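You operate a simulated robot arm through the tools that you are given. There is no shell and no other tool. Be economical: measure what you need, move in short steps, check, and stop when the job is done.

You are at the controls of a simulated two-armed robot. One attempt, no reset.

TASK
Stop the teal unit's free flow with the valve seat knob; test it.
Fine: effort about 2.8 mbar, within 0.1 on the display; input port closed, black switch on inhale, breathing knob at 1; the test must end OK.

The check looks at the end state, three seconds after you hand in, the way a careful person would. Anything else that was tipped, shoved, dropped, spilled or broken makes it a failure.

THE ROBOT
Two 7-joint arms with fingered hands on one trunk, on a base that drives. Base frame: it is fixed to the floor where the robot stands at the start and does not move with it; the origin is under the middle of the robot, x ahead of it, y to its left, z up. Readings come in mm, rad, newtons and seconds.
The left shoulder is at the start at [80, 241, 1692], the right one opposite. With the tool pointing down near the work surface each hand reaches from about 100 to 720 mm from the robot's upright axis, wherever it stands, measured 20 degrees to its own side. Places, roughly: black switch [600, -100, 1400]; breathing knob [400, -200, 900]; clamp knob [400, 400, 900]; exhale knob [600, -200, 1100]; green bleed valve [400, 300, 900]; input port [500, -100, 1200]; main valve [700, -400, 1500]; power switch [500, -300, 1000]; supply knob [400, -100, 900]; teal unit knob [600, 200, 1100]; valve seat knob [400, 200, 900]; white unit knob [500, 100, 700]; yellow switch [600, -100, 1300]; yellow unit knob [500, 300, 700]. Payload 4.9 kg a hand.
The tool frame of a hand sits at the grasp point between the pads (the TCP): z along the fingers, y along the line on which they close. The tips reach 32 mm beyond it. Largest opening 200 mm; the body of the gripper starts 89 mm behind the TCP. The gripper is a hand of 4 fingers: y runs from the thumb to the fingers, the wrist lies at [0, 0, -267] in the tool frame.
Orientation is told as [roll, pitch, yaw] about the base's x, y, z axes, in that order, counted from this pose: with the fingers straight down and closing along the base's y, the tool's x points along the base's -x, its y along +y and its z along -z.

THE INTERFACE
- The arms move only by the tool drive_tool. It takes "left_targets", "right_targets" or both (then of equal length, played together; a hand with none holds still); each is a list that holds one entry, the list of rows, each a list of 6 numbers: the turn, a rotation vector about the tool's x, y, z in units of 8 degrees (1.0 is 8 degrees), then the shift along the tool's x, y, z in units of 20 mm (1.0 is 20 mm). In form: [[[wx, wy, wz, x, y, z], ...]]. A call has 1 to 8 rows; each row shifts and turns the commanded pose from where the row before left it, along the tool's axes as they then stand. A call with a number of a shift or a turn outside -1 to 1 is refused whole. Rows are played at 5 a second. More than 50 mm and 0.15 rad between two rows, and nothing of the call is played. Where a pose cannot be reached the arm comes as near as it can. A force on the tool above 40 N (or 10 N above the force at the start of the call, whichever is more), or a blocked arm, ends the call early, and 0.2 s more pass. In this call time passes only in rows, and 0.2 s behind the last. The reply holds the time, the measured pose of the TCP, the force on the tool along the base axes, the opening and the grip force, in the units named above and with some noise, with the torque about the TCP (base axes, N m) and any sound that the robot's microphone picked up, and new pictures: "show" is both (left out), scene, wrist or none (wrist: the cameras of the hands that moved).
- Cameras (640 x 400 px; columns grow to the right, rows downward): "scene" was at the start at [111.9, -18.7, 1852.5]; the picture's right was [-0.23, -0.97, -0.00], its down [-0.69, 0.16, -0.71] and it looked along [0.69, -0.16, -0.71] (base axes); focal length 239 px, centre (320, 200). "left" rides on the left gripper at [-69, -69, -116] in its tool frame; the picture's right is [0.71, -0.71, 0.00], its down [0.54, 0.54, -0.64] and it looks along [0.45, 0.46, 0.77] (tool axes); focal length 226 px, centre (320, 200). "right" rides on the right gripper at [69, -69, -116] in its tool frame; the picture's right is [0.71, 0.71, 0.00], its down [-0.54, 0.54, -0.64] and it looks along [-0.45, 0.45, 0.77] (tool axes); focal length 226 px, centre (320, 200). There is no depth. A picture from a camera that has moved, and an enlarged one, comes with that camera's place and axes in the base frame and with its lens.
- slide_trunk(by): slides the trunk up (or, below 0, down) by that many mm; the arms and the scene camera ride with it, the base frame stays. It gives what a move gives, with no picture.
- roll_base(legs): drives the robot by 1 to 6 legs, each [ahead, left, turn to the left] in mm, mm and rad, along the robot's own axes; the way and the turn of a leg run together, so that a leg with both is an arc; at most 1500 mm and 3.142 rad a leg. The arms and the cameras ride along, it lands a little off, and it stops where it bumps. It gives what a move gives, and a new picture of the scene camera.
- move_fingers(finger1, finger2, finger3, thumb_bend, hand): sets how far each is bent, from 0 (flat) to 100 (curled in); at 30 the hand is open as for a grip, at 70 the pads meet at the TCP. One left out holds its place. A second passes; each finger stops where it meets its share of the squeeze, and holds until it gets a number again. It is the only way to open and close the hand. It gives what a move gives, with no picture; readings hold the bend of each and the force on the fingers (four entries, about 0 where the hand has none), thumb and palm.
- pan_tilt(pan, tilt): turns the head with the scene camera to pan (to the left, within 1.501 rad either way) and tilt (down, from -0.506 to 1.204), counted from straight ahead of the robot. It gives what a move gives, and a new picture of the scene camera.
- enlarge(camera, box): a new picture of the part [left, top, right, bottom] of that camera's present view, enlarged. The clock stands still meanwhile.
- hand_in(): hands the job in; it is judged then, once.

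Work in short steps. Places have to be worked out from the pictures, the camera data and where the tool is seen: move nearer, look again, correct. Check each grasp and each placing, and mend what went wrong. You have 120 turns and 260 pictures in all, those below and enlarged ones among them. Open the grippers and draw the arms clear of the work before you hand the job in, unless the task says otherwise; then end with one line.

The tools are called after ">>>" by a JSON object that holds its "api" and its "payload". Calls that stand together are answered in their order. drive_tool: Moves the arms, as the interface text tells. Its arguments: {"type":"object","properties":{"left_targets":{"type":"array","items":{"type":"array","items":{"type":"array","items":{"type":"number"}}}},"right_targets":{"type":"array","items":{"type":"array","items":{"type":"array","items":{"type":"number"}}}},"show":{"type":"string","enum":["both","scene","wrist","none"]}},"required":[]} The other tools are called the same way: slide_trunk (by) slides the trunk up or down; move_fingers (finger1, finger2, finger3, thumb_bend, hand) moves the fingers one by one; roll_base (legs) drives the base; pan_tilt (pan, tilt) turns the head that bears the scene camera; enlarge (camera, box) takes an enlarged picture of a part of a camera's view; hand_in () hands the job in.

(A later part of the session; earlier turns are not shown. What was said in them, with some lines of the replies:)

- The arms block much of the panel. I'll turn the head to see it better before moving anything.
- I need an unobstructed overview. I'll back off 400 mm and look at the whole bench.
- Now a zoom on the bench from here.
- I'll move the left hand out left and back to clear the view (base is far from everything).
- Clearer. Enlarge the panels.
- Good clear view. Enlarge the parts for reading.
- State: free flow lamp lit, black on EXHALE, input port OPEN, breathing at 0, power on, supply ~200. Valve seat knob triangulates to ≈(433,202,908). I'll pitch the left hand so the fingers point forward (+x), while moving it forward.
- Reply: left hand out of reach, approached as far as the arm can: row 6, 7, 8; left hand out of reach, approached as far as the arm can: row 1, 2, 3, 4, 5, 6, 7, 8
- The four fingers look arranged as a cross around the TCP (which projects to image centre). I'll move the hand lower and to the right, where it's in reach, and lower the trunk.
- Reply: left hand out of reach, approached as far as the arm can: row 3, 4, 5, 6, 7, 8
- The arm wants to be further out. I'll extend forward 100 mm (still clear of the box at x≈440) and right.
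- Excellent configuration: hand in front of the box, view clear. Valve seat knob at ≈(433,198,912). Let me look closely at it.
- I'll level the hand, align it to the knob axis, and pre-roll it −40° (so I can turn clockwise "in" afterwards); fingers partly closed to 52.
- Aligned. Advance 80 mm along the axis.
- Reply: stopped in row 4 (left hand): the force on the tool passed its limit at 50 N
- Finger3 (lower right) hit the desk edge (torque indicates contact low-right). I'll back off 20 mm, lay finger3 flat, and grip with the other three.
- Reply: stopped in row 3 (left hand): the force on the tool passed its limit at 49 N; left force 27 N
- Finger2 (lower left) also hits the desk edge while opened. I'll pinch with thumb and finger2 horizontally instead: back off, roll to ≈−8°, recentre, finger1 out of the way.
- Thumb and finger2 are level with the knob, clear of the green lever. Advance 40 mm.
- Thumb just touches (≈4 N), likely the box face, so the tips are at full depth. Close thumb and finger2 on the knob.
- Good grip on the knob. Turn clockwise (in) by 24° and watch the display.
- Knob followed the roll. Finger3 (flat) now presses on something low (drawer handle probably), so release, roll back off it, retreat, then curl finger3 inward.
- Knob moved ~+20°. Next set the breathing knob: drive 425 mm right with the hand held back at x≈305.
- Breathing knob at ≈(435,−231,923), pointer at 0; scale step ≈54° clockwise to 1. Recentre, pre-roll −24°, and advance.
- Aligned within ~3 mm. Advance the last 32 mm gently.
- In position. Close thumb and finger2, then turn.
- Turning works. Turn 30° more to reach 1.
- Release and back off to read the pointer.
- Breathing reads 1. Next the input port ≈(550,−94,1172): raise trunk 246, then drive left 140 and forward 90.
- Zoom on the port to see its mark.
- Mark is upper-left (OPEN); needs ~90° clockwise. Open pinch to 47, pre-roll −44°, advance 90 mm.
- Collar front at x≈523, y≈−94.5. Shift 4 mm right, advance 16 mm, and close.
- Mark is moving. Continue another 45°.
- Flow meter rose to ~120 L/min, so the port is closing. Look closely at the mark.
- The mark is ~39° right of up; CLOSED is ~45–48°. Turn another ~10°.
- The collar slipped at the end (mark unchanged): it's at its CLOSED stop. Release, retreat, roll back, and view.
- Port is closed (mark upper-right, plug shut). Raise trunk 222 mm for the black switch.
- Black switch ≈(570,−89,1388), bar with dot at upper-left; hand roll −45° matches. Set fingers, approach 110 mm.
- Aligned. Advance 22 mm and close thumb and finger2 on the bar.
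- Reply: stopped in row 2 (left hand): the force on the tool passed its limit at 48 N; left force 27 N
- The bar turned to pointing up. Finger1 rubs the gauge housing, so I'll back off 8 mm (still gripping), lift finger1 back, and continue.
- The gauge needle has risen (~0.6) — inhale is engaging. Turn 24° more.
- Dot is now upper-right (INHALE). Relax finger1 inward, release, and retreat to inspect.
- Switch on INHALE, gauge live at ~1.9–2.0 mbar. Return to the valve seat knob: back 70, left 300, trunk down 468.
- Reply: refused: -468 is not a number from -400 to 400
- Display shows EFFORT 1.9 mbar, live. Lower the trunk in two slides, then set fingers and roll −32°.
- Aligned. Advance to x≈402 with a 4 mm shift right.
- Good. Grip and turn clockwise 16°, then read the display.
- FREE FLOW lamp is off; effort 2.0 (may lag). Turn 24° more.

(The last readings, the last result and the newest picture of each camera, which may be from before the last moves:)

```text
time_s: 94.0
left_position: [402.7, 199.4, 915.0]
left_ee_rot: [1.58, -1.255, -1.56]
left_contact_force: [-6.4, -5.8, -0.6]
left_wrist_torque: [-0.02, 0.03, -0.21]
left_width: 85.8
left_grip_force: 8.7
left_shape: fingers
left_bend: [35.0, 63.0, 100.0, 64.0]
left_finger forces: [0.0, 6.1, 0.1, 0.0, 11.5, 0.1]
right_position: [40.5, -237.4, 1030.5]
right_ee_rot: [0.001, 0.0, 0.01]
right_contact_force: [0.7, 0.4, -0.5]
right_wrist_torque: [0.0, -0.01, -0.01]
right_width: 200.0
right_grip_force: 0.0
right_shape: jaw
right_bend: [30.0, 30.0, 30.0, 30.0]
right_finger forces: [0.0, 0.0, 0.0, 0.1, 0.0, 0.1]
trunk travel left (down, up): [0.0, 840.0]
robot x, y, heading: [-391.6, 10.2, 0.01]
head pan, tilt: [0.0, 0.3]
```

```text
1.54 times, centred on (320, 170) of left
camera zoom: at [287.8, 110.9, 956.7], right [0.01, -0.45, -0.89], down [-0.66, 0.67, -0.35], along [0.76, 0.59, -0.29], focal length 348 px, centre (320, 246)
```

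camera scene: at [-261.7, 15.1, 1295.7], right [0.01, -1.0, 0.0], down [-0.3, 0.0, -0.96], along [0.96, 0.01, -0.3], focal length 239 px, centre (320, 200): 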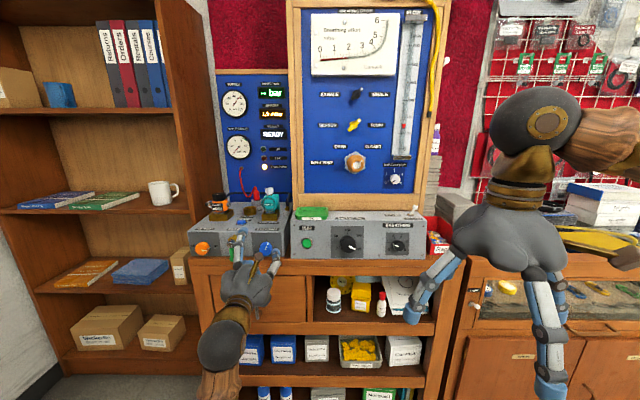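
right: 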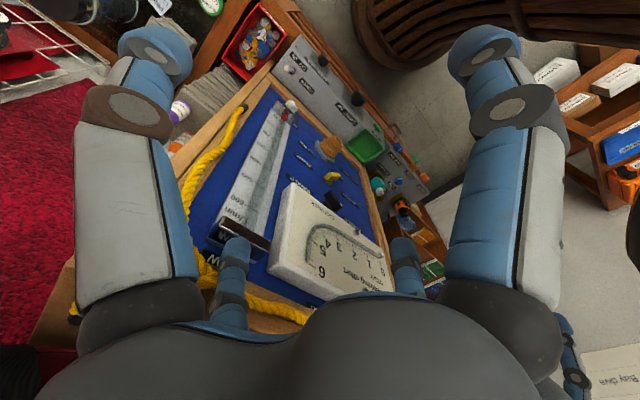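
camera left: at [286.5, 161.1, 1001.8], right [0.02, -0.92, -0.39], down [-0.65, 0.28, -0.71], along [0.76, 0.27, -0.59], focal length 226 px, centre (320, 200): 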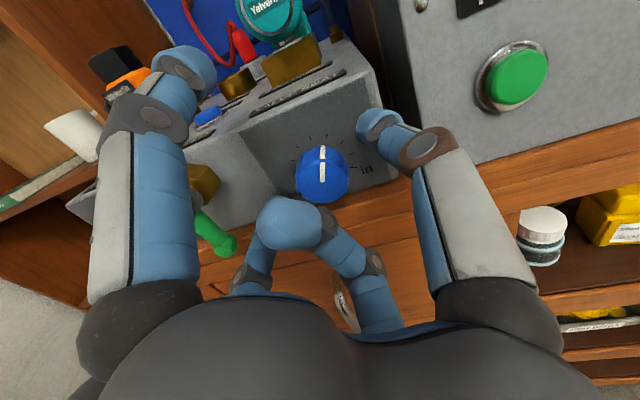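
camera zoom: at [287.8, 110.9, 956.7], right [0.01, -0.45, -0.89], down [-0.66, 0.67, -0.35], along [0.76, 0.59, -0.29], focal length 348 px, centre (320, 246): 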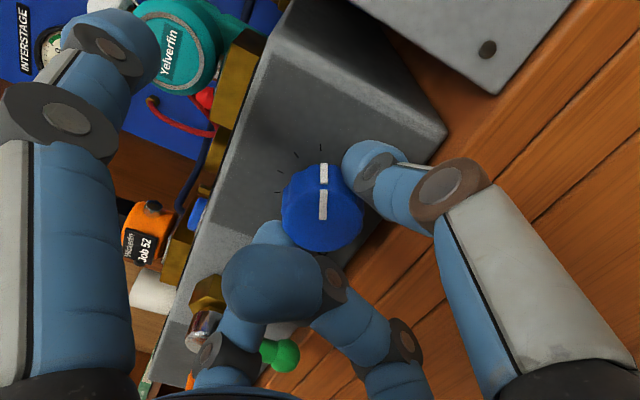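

2.4 now. Turn another 16° and wait.

>>> {"api": "drive_tool", "payload": {"left_targets": [[[0, 0, 1, 0, 0, 0], [0, 0, 1, 0, 0, 0], [0, 0, 0, 0, 0, 0], [0, 0, 0, 0, 0, 0], [0, 0, 0, 0, 0, 0], [0, 0, 0, 0, 0, 0]]], "show": "none"}}

>>> {"api": "enlarge", "payload": {"camera": "scene", "box": [210, 60, 300, 180]}}

```text
time_s: 95.4
left_position: [401.9, 199.8, 913.1]
left_ee_rot: [1.575, -0.979, -1.555]
left_contact_force: [-7.0, -7.7, -1.8]
left_wrist_torque: [-0.03, 0.06, -0.27]
left_width: 86.1
left_grip_force: 9.7
left_shape: fingers
left_bend: [35.0, 63.0, 100.0, 63.0]
left_finger forces: [0.0, 6.0, 0.1, 0.0, 12.3, 0.1]
right_position: [40.2, -237.0, 1031.2]
right_ee_rot: [-0.001, 0.001, 0.012]
right_contact_force: [-0.7, 0.1, -0.8]
right_wrist_torque: [-0.01, 0.02, 0.02]
right_width: 200.0
right_grip_force: 0.0
right_shape: jaw
right_bend: [30.0, 30.0, 30.0, 30.0]
right_finger forces: [0.1, 0.1, 0.0, 0.1, 0.0, 0.0]
trunk travel left (down, up): [0.0, 840.0]
robot x, y, heading: [-387.5, 9.5, 0.009]
head pan, tilt: [0.0, 0.3]
```

```text
3.33 times, centred on (255, 120) of scene
camera zoom: at [-262.5, 14.5, 1295.8], right [0.01, -1.0, 0.0], down [-0.3, 0.0, -0.96], along [0.96, 0.01, -0.3], focal length 796 px, centre (537, 467)
```

zoom: 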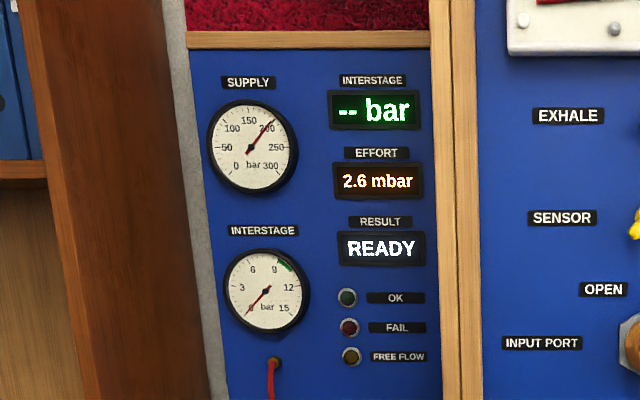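

2.6. Turn 10° more and wait.

>>> {"api": "drive_tool", "payload": {"left_targets": [[[0, 0, 0.6, 0, 0, 0], [0, 0, 0.6, 0, 0, 0], [0, 0, 0, 0, 0, 0], [0, 0, 0, 0, 0, 0], [0, 0, 0, 0, 0, 0], [0, 0, 0, 0, 0, 0], [0, 0, 0, 0, 0, 0], [0, 0, 0, 0, 0, 0]]], "show": "none"}}

>>> {"api": "enlarge", "payload": {"camera": "scene", "box": [210, 60, 300, 180]}}

>>> {"api": "enlarge", "payload": {"camera": "scene", "box": [300, 0, 430, 80]}}

```text
time_s: 97.2
left_position: [402.5, 200.2, 912.2]
left_ee_rot: [1.575, -0.81, -1.554]
left_contact_force: [-6.5, -7.6, -0.8]
left_wrist_torque: [0.01, 0.05, -0.27]
left_width: 86.7
left_grip_force: 9.2
left_shape: fingers
left_bend: [35.0, 63.0, 100.0, 63.0]
left_finger forces: [0.0, 6.0, 0.1, 0.0, 12.5, 0.1]
right_position: [40.8, -236.4, 1031.6]
right_ee_rot: [0.0, 0.0, 0.01]
right_contact_force: [0.6, -0.1, -0.3]
right_wrist_torque: [-0.04, -0.04, 0.05]
right_width: 199.8
right_grip_force: 0.0
right_shape: jaw
right_bend: [30.0, 30.0, 30.0, 30.0]
right_finger forces: [0.0, 0.1, 0.0, 0.0, 0.0, 0.0]
trunk travel left (down, up): [0.0, 840.0]
robot x, y, heading: [-389.9, 14.4, 0.009]
head pan, tilt: [0.0, 0.3]
```

```text
3.33 times, centred on (255, 120) of scene
camera zoom: at [-262.5, 14.4, 1295.8], right [0.01, -1.0, 0.0], down [-0.3, 0.0, -0.96], along [0.96, 0.01, -0.3], focal length 796 px, centre (537, 467)
```

zoom: 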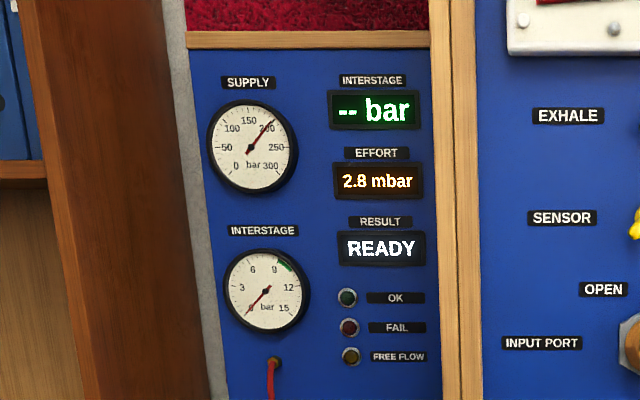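

```text
4.92 times, centred on (365, 40) of scene
camera zoom: at [-262.5, 14.4, 1295.8], right [0.01, -1.0, 0.0], down [-0.3, 0.0, -0.96], along [0.96, 0.01, -0.3], focal length 1176 px, centre (98, 988)
```

zoom: 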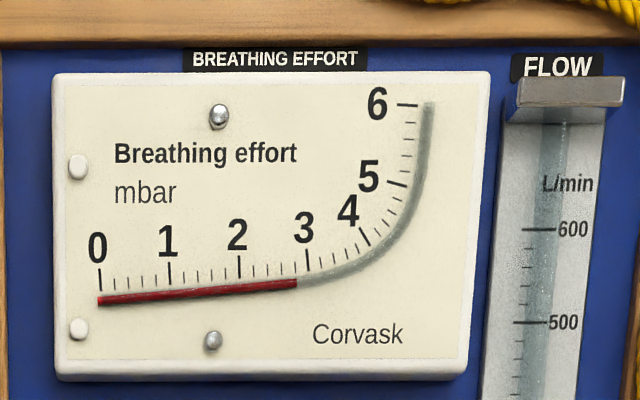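

2.8 mbar. Release and retreat, then recheck.

>>> {"api": "move_fingers", "payload": {"hand": "left", "finger2": 54, "thumb_bend": 54}}

>>> {"api": "drive_tool", "payload": {"left_targets": [[[0, 0, 0, 0, 0, -1], [0, 0, 0, 0, 0, -1], [0, 0, 0, 0, 0, -1], [0, 0, 0, 0, 0, -1], [0, 0, -1, 0, 0, -0.5], [0, 0, -1, 0, 0, 0], [0, 0, -1, 0, 0, 0], [0, 0, -1, 0, 0, 0]]], "show": "none"}}

>>> {"api": "enlarge", "payload": {"camera": "scene", "box": [180, 60, 320, 280]}}

>>> {"api": "enlarge", "payload": {"camera": "left", "box": [0, 0, 640, 400]}}

```text
time_s: 98.2
left_position: [402.4, 201.7, 912.5]
left_ee_rot: [1.577, -0.811, -1.553]
left_contact_force: [0.3, 1.7, 2.3]
left_wrist_torque: [-0.03, -0.11, 0.04]
left_width: 92.9
left_grip_force: 1.6
left_shape: fingers
left_bend: [35.0, 54.0, 100.0, 55.0]
left_finger forces: [0.1, 0.0, 0.0, 0.0, 2.4, 0.1]
right_position: [40.2, -236.1, 1031.7]
right_ee_rot: [0.0, 0.002, 0.009]
right_contact_force: [-0.4, -0.2, 0.1]
right_wrist_torque: [0.02, 0.01, 0.01]
right_width: 199.9
right_grip_force: 0.1
right_shape: jaw
right_bend: [30.0, 30.0, 30.0, 30.0]
right_finger forces: [0.0, 0.1, 0.1, 0.1, 0.0, 0.1]
trunk travel left (down, up): [0.0, 840.0]
robot x, y, heading: [-387.4, 15.8, 0.011]
head pan, tilt: [0.0, 0.3]
```

```text
time_s: 100.0
left_position: [312.9, 199.0, 913.4]
left_ee_rot: [1.586, -1.372, -1.565]
left_contact_force: [-0.3, 0.0, -0.1]
left_wrist_torque: [-0.01, -0.02, 0.03]
left_width: 93.9
left_grip_force: 0.1
left_shape: fingers
left_bend: [35.0, 54.0, 100.0, 54.0]
left_finger forces: [0.1, 0.1, 0.1, 0.0, 0.1, 0.1]
right_position: [41.4, -235.9, 1032.5]
right_ee_rot: [0.0, 0.0, 0.013]
right_contact_force: [-0.5, 0.6, 0.6]
right_wrist_torque: [-0.02, 0.01, -0.01]
right_width: 199.8
right_grip_force: 0.1
right_shape: jaw
right_bend: [30.0, 30.0, 30.0, 30.0]
right_finger forces: [0.0, 0.0, 0.0, 0.1, 0.0, 0.0]
trunk travel left (down, up): [0.0, 840.0]
robot x, y, heading: [-385.7, 10.0, 0.009]
head pan, tilt: [0.0, 0.3]
```

```text
1.82 times, centred on (250, 170) of scene
camera zoom: at [-262.0, 15.2, 1295.8], right [0.01, -1.0, 0.0], down [-0.3, 0.0, -0.96], along [0.96, 0.01, -0.3], focal length 434 px, centre (447, 254)
```

zoom: 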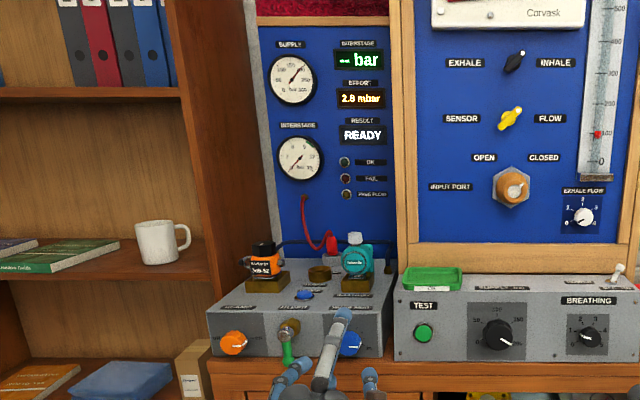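

```text
1.00 times, centred on (320, 200) of left (not enlarged: the box is as wide or as high as the picture)
camera zoom: at [198.6, 115.9, 965.5], right [0.01, -0.55, -0.83], down [-0.65, 0.62, -0.43], along [0.76, 0.55, -0.35], focal length 226 px, centre (320, 200)
```

zoom: 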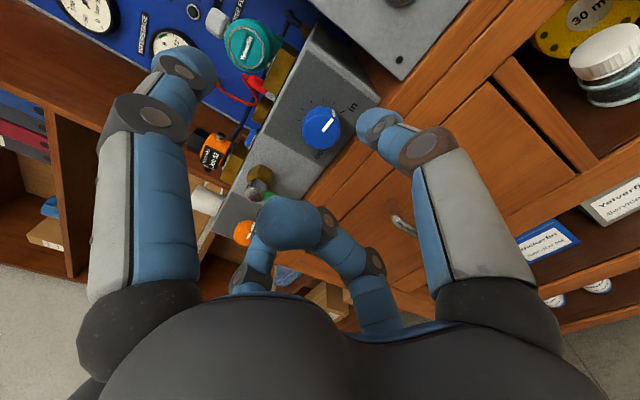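

Reading holds at 2.8. Now for the TEST button (≈y 70, z 926): close fingers to a point and drive right 129 mm.

>>> {"api": "move_fingers", "payload": {"hand": "left", "finger1": 66, "finger2": 69, "thumb_bend": 69}}

>>> {"api": "roll_base", "payload": {"legs": [[0, -129, 0]]}}

>>> {"api": "enlarge", "payload": {"camera": "left", "box": [0, 0, 640, 400]}}

```text
time_s: 101.0
left_position: [314.1, 197.9, 911.1]
left_ee_rot: [1.585, -1.37, -1.565]
left_contact_force: [0.1, -0.1, -0.2]
left_wrist_torque: [-0.02, 0.03, 0.02]
left_width: 8.3
left_grip_force: 0.0
left_shape: fingers
left_bend: [66.0, 69.0, 100.0, 69.0]
left_finger forces: [0.0, 0.0, 0.0, 0.0, 0.0, 0.0]
right_position: [40.9, -236.1, 1031.7]
right_ee_rot: [0.0, 0.001, 0.011]
right_contact_force: [0.0, 0.6, -0.5]
right_wrist_torque: [0.03, 0.01, 0.02]
right_width: 199.9
right_grip_force: 0.1
right_shape: jaw
right_bend: [30.0, 30.0, 30.0, 30.0]
right_finger forces: [0.0, 0.1, 0.0, 0.1, 0.1, 0.0]
trunk travel left (down, up): [0.0, 840.0]
robot x, y, heading: [-388.7, 13.2, 0.005]
head pan, tilt: [0.0, 0.3]
```

```text
time_s: 102.2
left_position: [314.1, 68.6, 912.4]
left_ee_rot: [1.586, -1.367, -1.567]
left_contact_force: [0.4, -1.1, -0.6]
left_wrist_torque: [-0.02, 0.08, 0.02]
left_width: 8.2
left_grip_force: 0.1
left_shape: fingers
left_bend: [66.0, 69.0, 100.0, 69.0]
left_finger forces: [0.0, 0.0, 0.0, 0.0, 0.0, 0.0]
right_position: [42.0, -366.3, 1030.4]
right_ee_rot: [0.001, 0.001, 0.01]
right_contact_force: [1.6, -0.6, 0.4]
right_wrist_torque: [0.04, -0.05, 0.0]
right_width: 199.9
right_grip_force: 0.0
right_shape: jaw
right_bend: [30.0, 30.0, 30.0, 30.0]
right_finger forces: [0.1, 0.0, 0.0, 0.0, 0.0, 0.1]
trunk travel left (down, up): [0.0, 840.0]
robot x, y, heading: [-386.7, -116.3, 0.01]
head pan, tilt: [0.0, 0.3]
camera scene: at [-260.5, -114.6, 1295.8], right [0.01, -1.0, 0.0], down [-0.3, 0.0, -0.96], along [0.96, 0.01, -0.3], focal length 239 px, centre (320, 200)
```

scene: 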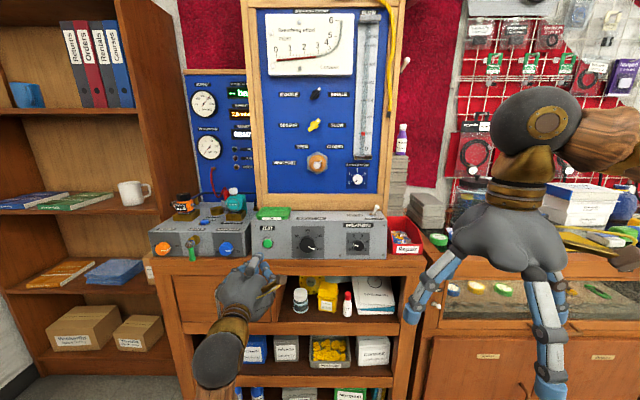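

```text
1.00 times, centred on (320, 200) of left (not enlarged: the box is as wide or as high as the picture)
camera zoom: at [200.2, -14.1, 965.3], right [0.01, -0.55, -0.83], down [-0.65, 0.63, -0.42], along [0.76, 0.55, -0.35], focal length 226 px, centre (320, 200)
```

zoom: 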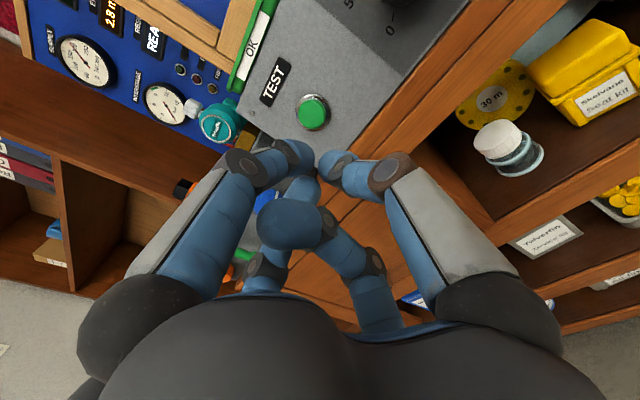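

Button at ≈(445,65,928). Move up 16 mm and advance 75 mm.

>>> {"api": "drive_tool", "payload": {"left_targets": [[[0, 0, 0, -0.81, -0.1, 0], [0, 0, 0, 0, 0, 1], [0, 0, 0, 0, 0, 1], [0, 0, 0, 0, 0, 1], [0, 0, 0, 0, 0, 0.75]]], "show": "both"}}

```text
time_s: 103.4
left_position: [388.7, 66.5, 927.8]
left_ee_rot: [1.582, -1.368, -1.563]
left_contact_force: [0.1, -0.8, 0.0]
left_wrist_torque: [0.01, -0.01, 0.01]
left_width: 8.2
left_grip_force: 0.1
left_shape: fingers
left_bend: [66.0, 69.0, 100.0, 69.0]
left_finger forces: [0.1, 0.0, 0.0, 0.0, 0.0, 0.1]
right_position: [42.5, -364.7, 1030.3]
right_ee_rot: [0.0, 0.0, 0.01]
right_contact_force: [-0.7, -0.1, -0.5]
right_wrist_torque: [-0.02, 0.02, -0.03]
right_width: 199.9
right_grip_force: 0.0
right_shape: jaw
right_bend: [30.0, 30.0, 30.0, 30.0]
right_finger forces: [0.0, 0.0, 0.1, 0.0, 0.0, 0.1]
trunk travel left (down, up): [0.0, 840.0]
robot x, y, heading: [-387.6, -116.1, 0.015]
head pan, tilt: [0.0, 0.3]
camera scene: at [-260.4, -113.3, 1295.7], right [0.01, -1.0, 0.0], down [-0.3, 0.0, -0.96], along [0.96, 0.01, -0.3], focal length 239 px, centre (320, 200)
camera left: at [275.2, -16.2, 981.1], right [0.01, -0.55, -0.83], down [-0.65, 0.63, -0.42], along [0.76, 0.55, -0.35], focal length 226 px, centre (320, 200)
```

scene: 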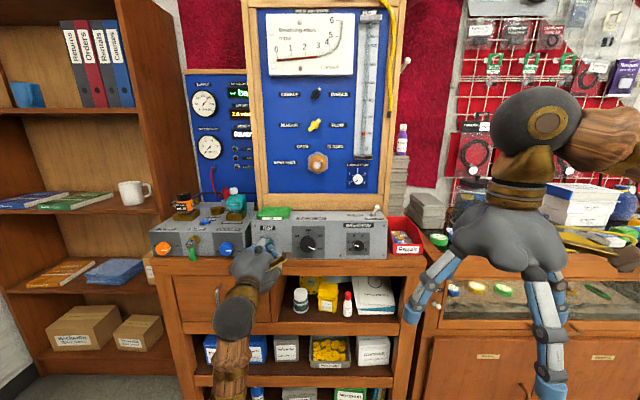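
left: 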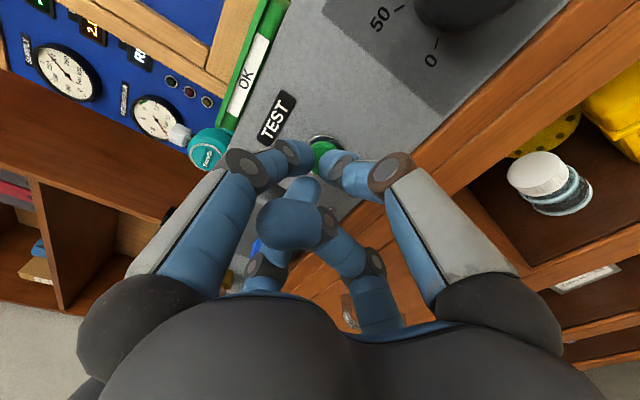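

Fingertips are in front of the green button. Push forward in small steps.

>>> {"api": "drive_tool", "payload": {"left_targets": [[[0, 0, 0, 0, 0, 0.5], [0, 0, 0, 0, 0, 0.4], [0, 0, 0, 0, 0, 0.3]]], "show": "wrist"}}

>>> {"api": "enlarge", "payload": {"camera": "scene", "box": [180, 60, 400, 280]}}

```text
time_s: 104.2
left_position: [411.3, 67.5, 930.3]
left_ee_rot: [1.594, -1.37, -1.576]
left_contact_force: [-13.9, -2.6, 0.4]
left_wrist_torque: [-0.04, 0.1, -0.15]
left_width: 7.2
left_grip_force: 6.6
left_shape: fingers
left_bend: [66.0, 69.0, 100.0, 71.0]
left_finger forces: [0.0, 2.7, 0.0, 0.0, 10.9, 0.0]
right_position: [39.9, -363.5, 1032.5]
right_ee_rot: [0.0, 0.0, 0.011]
right_contact_force: [-0.1, -0.2, 0.0]
right_wrist_torque: [0.0, 0.0, 0.01]
right_width: 199.9
right_grip_force: 0.1
right_shape: jaw
right_bend: [30.0, 30.0, 30.0, 30.0]
right_finger forces: [0.1, 0.0, 0.0, 0.1, 0.0, 0.0]
trunk travel left (down, up): [0.0, 840.0]
robot x, y, heading: [-386.9, -115.3, 0.008]
head pan, tilt: [0.0, 0.3]
heard: click
camera left: at [296.8, -16.6, 982.8], right [0.01, -0.55, -0.83], down [-0.65, 0.63, -0.43], along [0.76, 0.55, -0.35], focal length 226 px, centre (320, 200)
```

left: 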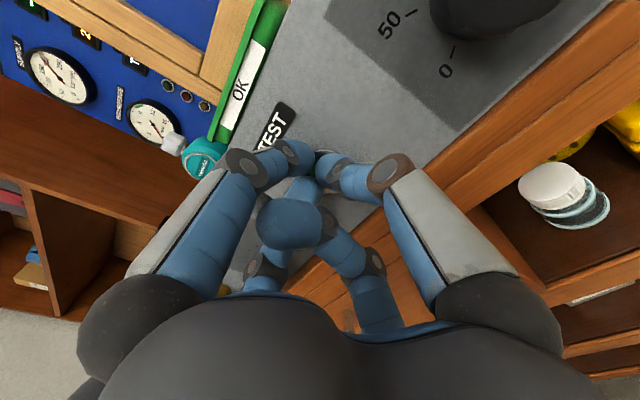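

```text
1.82 times, centred on (290, 170) of scene
camera zoom: at [-262.6, -113.5, 1296.0], right [0.01, -1.0, 0.0], down [-0.29, 0.0, -0.96], along [0.96, 0.01, -0.29], focal length 434 px, centre (374, 254)
```

zoom: 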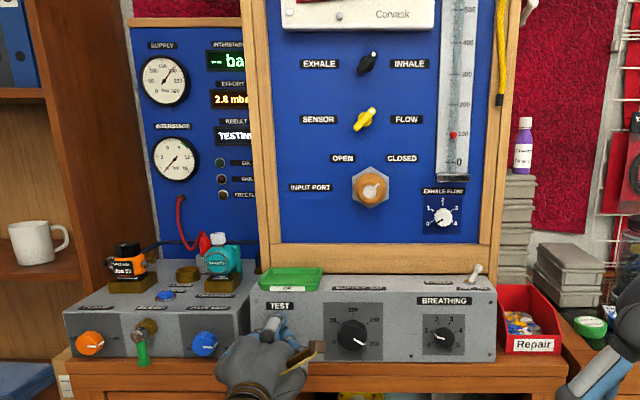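

Click heard, display shows TESTING. Withdraw the hand and watch the result.

>>> {"api": "drive_tool", "payload": {"left_targets": [[[0, 0, 0, 0, 0, -1], [0, 0, 0, 0, 0, -1], [0, 0, 0, 0, 0, -1], [0, 0, 0, 0, 0, -1], [0, 0, 0, 0, 0, -1], [0, 0, 0, 0, 0, -1], [0, 0, 0, 0, 0, -1], [0, 0, 0, 0, 0, -1]]], "show": "scene"}}

>>> {"api": "enlarge", "payload": {"camera": "scene", "box": [180, 60, 300, 180]}}

```text
time_s: 106.0
left_position: [272.5, 61.6, 925.6]
left_ee_rot: [1.588, -1.371, -1.567]
left_contact_force: [-0.6, -0.2, -0.1]
left_wrist_torque: [0.02, 0.04, 0.01]
left_width: 7.8
left_grip_force: 0.0
left_shape: fingers
left_bend: [66.0, 69.0, 100.0, 69.0]
left_finger forces: [0.0, 0.1, 0.0, 0.1, 0.0, 0.0]
left hand out of reach, approached as far as the arm can: row 8
right_position: [42.4, -365.3, 1032.9]
right_ee_rot: [0.0, 0.001, 0.01]
right_contact_force: [-0.1, 0.5, -0.5]
right_wrist_torque: [0.02, 0.01, 0.0]
right_width: 199.8
right_grip_force: 0.1
right_shape: jaw
right_bend: [30.0, 30.0, 30.0, 30.0]
right_finger forces: [0.0, 0.0, 0.0, 0.1, 0.0, 0.0]
trunk travel left (down, up): [0.0, 840.0]
robot x, y, heading: [-387.1, -112.3, 0.009]
head pan, tilt: [0.0, 0.3]
camera scene: at [-260.4, -113.4, 1295.7], right [0.01, -1.0, 0.0], down [-0.3, 0.0, -0.96], along [0.96, 0.01, -0.3], focal length 239 px, centre (320, 200)
```

scene: 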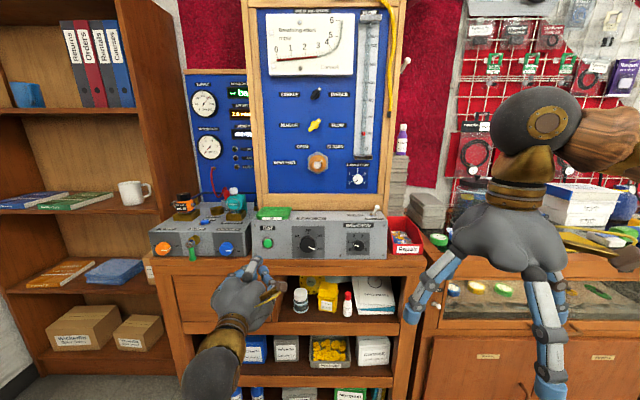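

```text
3.33 times, centred on (240, 120) of scene
camera zoom: at [-260.4, -113.4, 1295.7], right [0.01, -1.0, 0.0], down [-0.3, 0.0, -0.96], along [0.96, 0.01, -0.3], focal length 796 px, centre (587, 467)
```

zoom: 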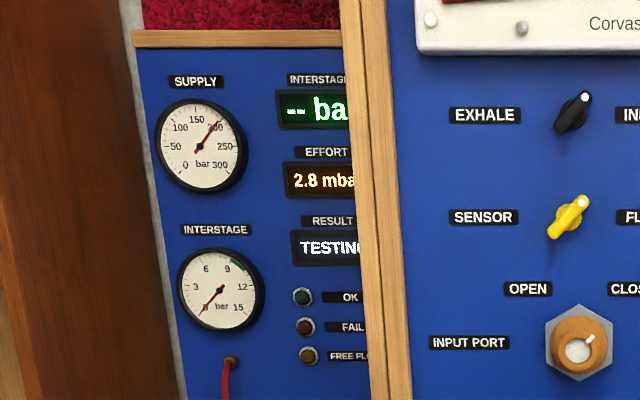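

Still TESTING at 2.8. I'll back the base off 150 mm and open the fingers while it finishes.

>>> {"api": "roll_base", "payload": {"legs": [[-150, 120, 0]]}}

>>> {"api": "move_fingers", "payload": {"hand": "left", "finger1": 30, "finger2": 30, "finger3": 30, "thumb_bend": 30}}

>>> {"api": "enlarge", "payload": {"camera": "scene", "box": [200, 70, 320, 180]}}

```text
time_s: 107.6
left_position: [121.5, 180.7, 927.2]
left_ee_rot: [1.592, -1.369, -1.57]
left_contact_force: [-0.2, 1.2, -0.2]
left_wrist_torque: [0.0, 0.01, 0.0]
left_width: 8.0
left_grip_force: 0.0
left_shape: fingers
left_bend: [66.0, 69.0, 100.0, 69.0]
left_finger forces: [0.0, 0.1, 0.1, 0.1, 0.1, 0.0]
right_position: [-109.4, -245.4, 1031.2]
right_ee_rot: [0.0, 0.0, 0.013]
right_contact_force: [-0.7, 0.5, -0.3]
right_wrist_torque: [-0.02, -0.03, 0.02]
right_width: 200.2
right_grip_force: 0.0
right_shape: jaw
right_bend: [30.0, 30.0, 30.0, 30.0]
right_finger forces: [0.1, 0.0, 0.0, 0.0, 0.1, 0.0]
trunk travel left (down, up): [0.0, 840.0]
robot x, y, heading: [-535.1, 4.7, 0.013]
head pan, tilt: [0.0, 0.3]
camera scene: at [-412.4, 5.3, 1295.9], right [0.01, -1.0, 0.0], down [-0.3, 0.0, -0.96], along [0.96, 0.01, -0.3], focal length 239 px, centre (320, 200)
```

scene: 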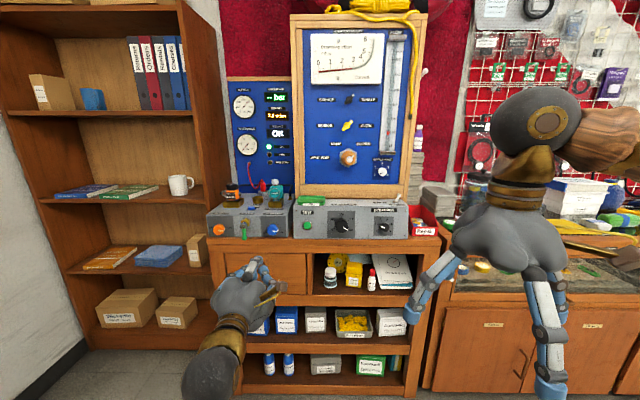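

```text
time_s: 108.6
left_position: [121.3, 182.7, 927.8]
left_ee_rot: [1.588, -1.369, -1.566]
left_contact_force: [-0.1, -0.1, -0.6]
left_wrist_torque: [-0.03, 0.0, 0.0]
left_width: 140.2
left_grip_force: 0.1
left_shape: fingers
left_bend: [30.0, 30.0, 30.0, 30.0]
left_finger forces: [0.0, 0.0, 0.0, 0.1, 0.1, 0.1]
right_position: [-107.8, -247.3, 1031.2]
right_ee_rot: [-0.001, 0.0, 0.013]
right_contact_force: [0.4, -0.4, 0.9]
right_wrist_torque: [0.02, 0.03, 0.0]
right_width: 199.9
right_grip_force: 0.1
right_shape: jaw
right_bend: [30.0, 30.0, 30.0, 30.0]
right_finger forces: [0.0, 0.0, 0.0, 0.1, 0.0, 0.0]
trunk travel left (down, up): [0.0, 840.0]
robot x, y, heading: [-541.3, 7.0, 0.017]
head pan, tilt: [0.0, 0.3]
```

```text
3.64 times, centred on (260, 125) of scene
camera zoom: at [-411.5, 4.6, 1295.8], right [0.01, -1.0, 0.0], down [-0.3, 0.0, -0.96], along [0.96, 0.01, -0.3], focal length 868 px, centre (538, 473)
```

zoom: 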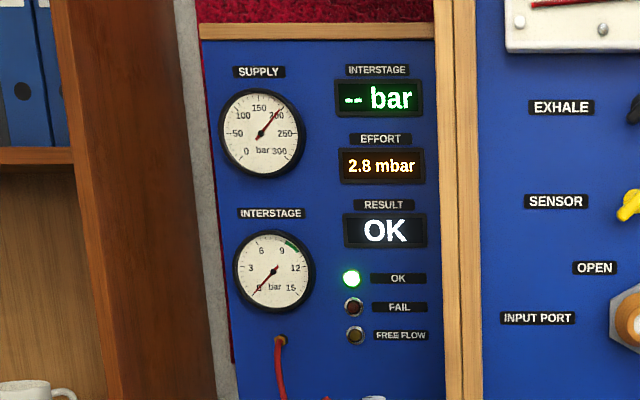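

Result OK, OK lamp lit, effort 2.8, free flow off. Final check of bench, drawer and knobs.

>>> {"api": "enlarge", "payload": {"camera": "scene", "box": [200, 170, 440, 320]}}

>>> {"api": "enlarge", "payload": {"camera": "scene", "box": [290, 10, 440, 190]}}

```text
2.67 times, centred on (320, 245) of scene
camera zoom: at [-411.5, 4.6, 1295.8], right [0.01, -1.0, 0.0], down [-0.3, 0.0, -0.96], along [0.96, 0.01, -0.3], focal length 637 px, centre (320, 80)
```

zoom: 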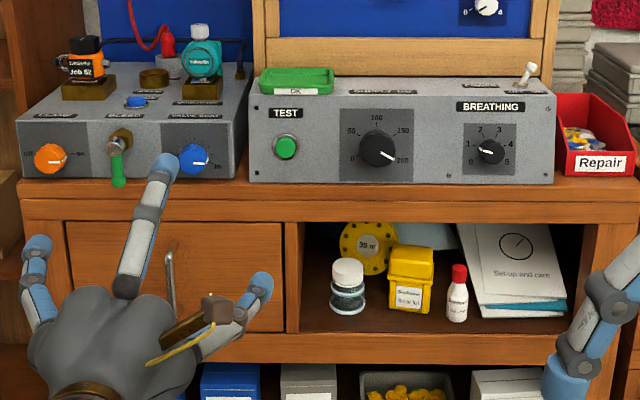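

```text
2.22 times, centred on (365, 100) of scene
camera zoom: at [-411.5, 4.6, 1295.8], right [0.01, -1.0, 0.0], down [-0.3, 0.0, -0.96], along [0.96, 0.01, -0.3], focal length 531 px, centre (220, 422)
```

zoom: 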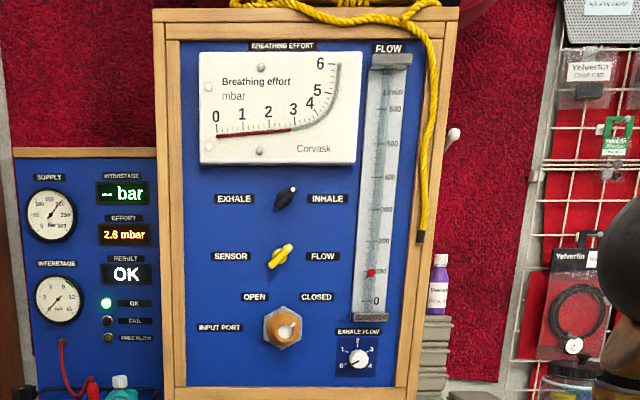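

Everything is in its required state, the drawer is closed, nothing is disturbed, and the hands are clear. Handing in.

>>> {"api": "hand_in", "payload": {}}

```text
The job is handed in.
```

The teal unit's free flow is stopped and its test ended OK, with effort at 2.8 mbar on the display, the input port closed, the black switch on inhale and the breathing knob at 1.
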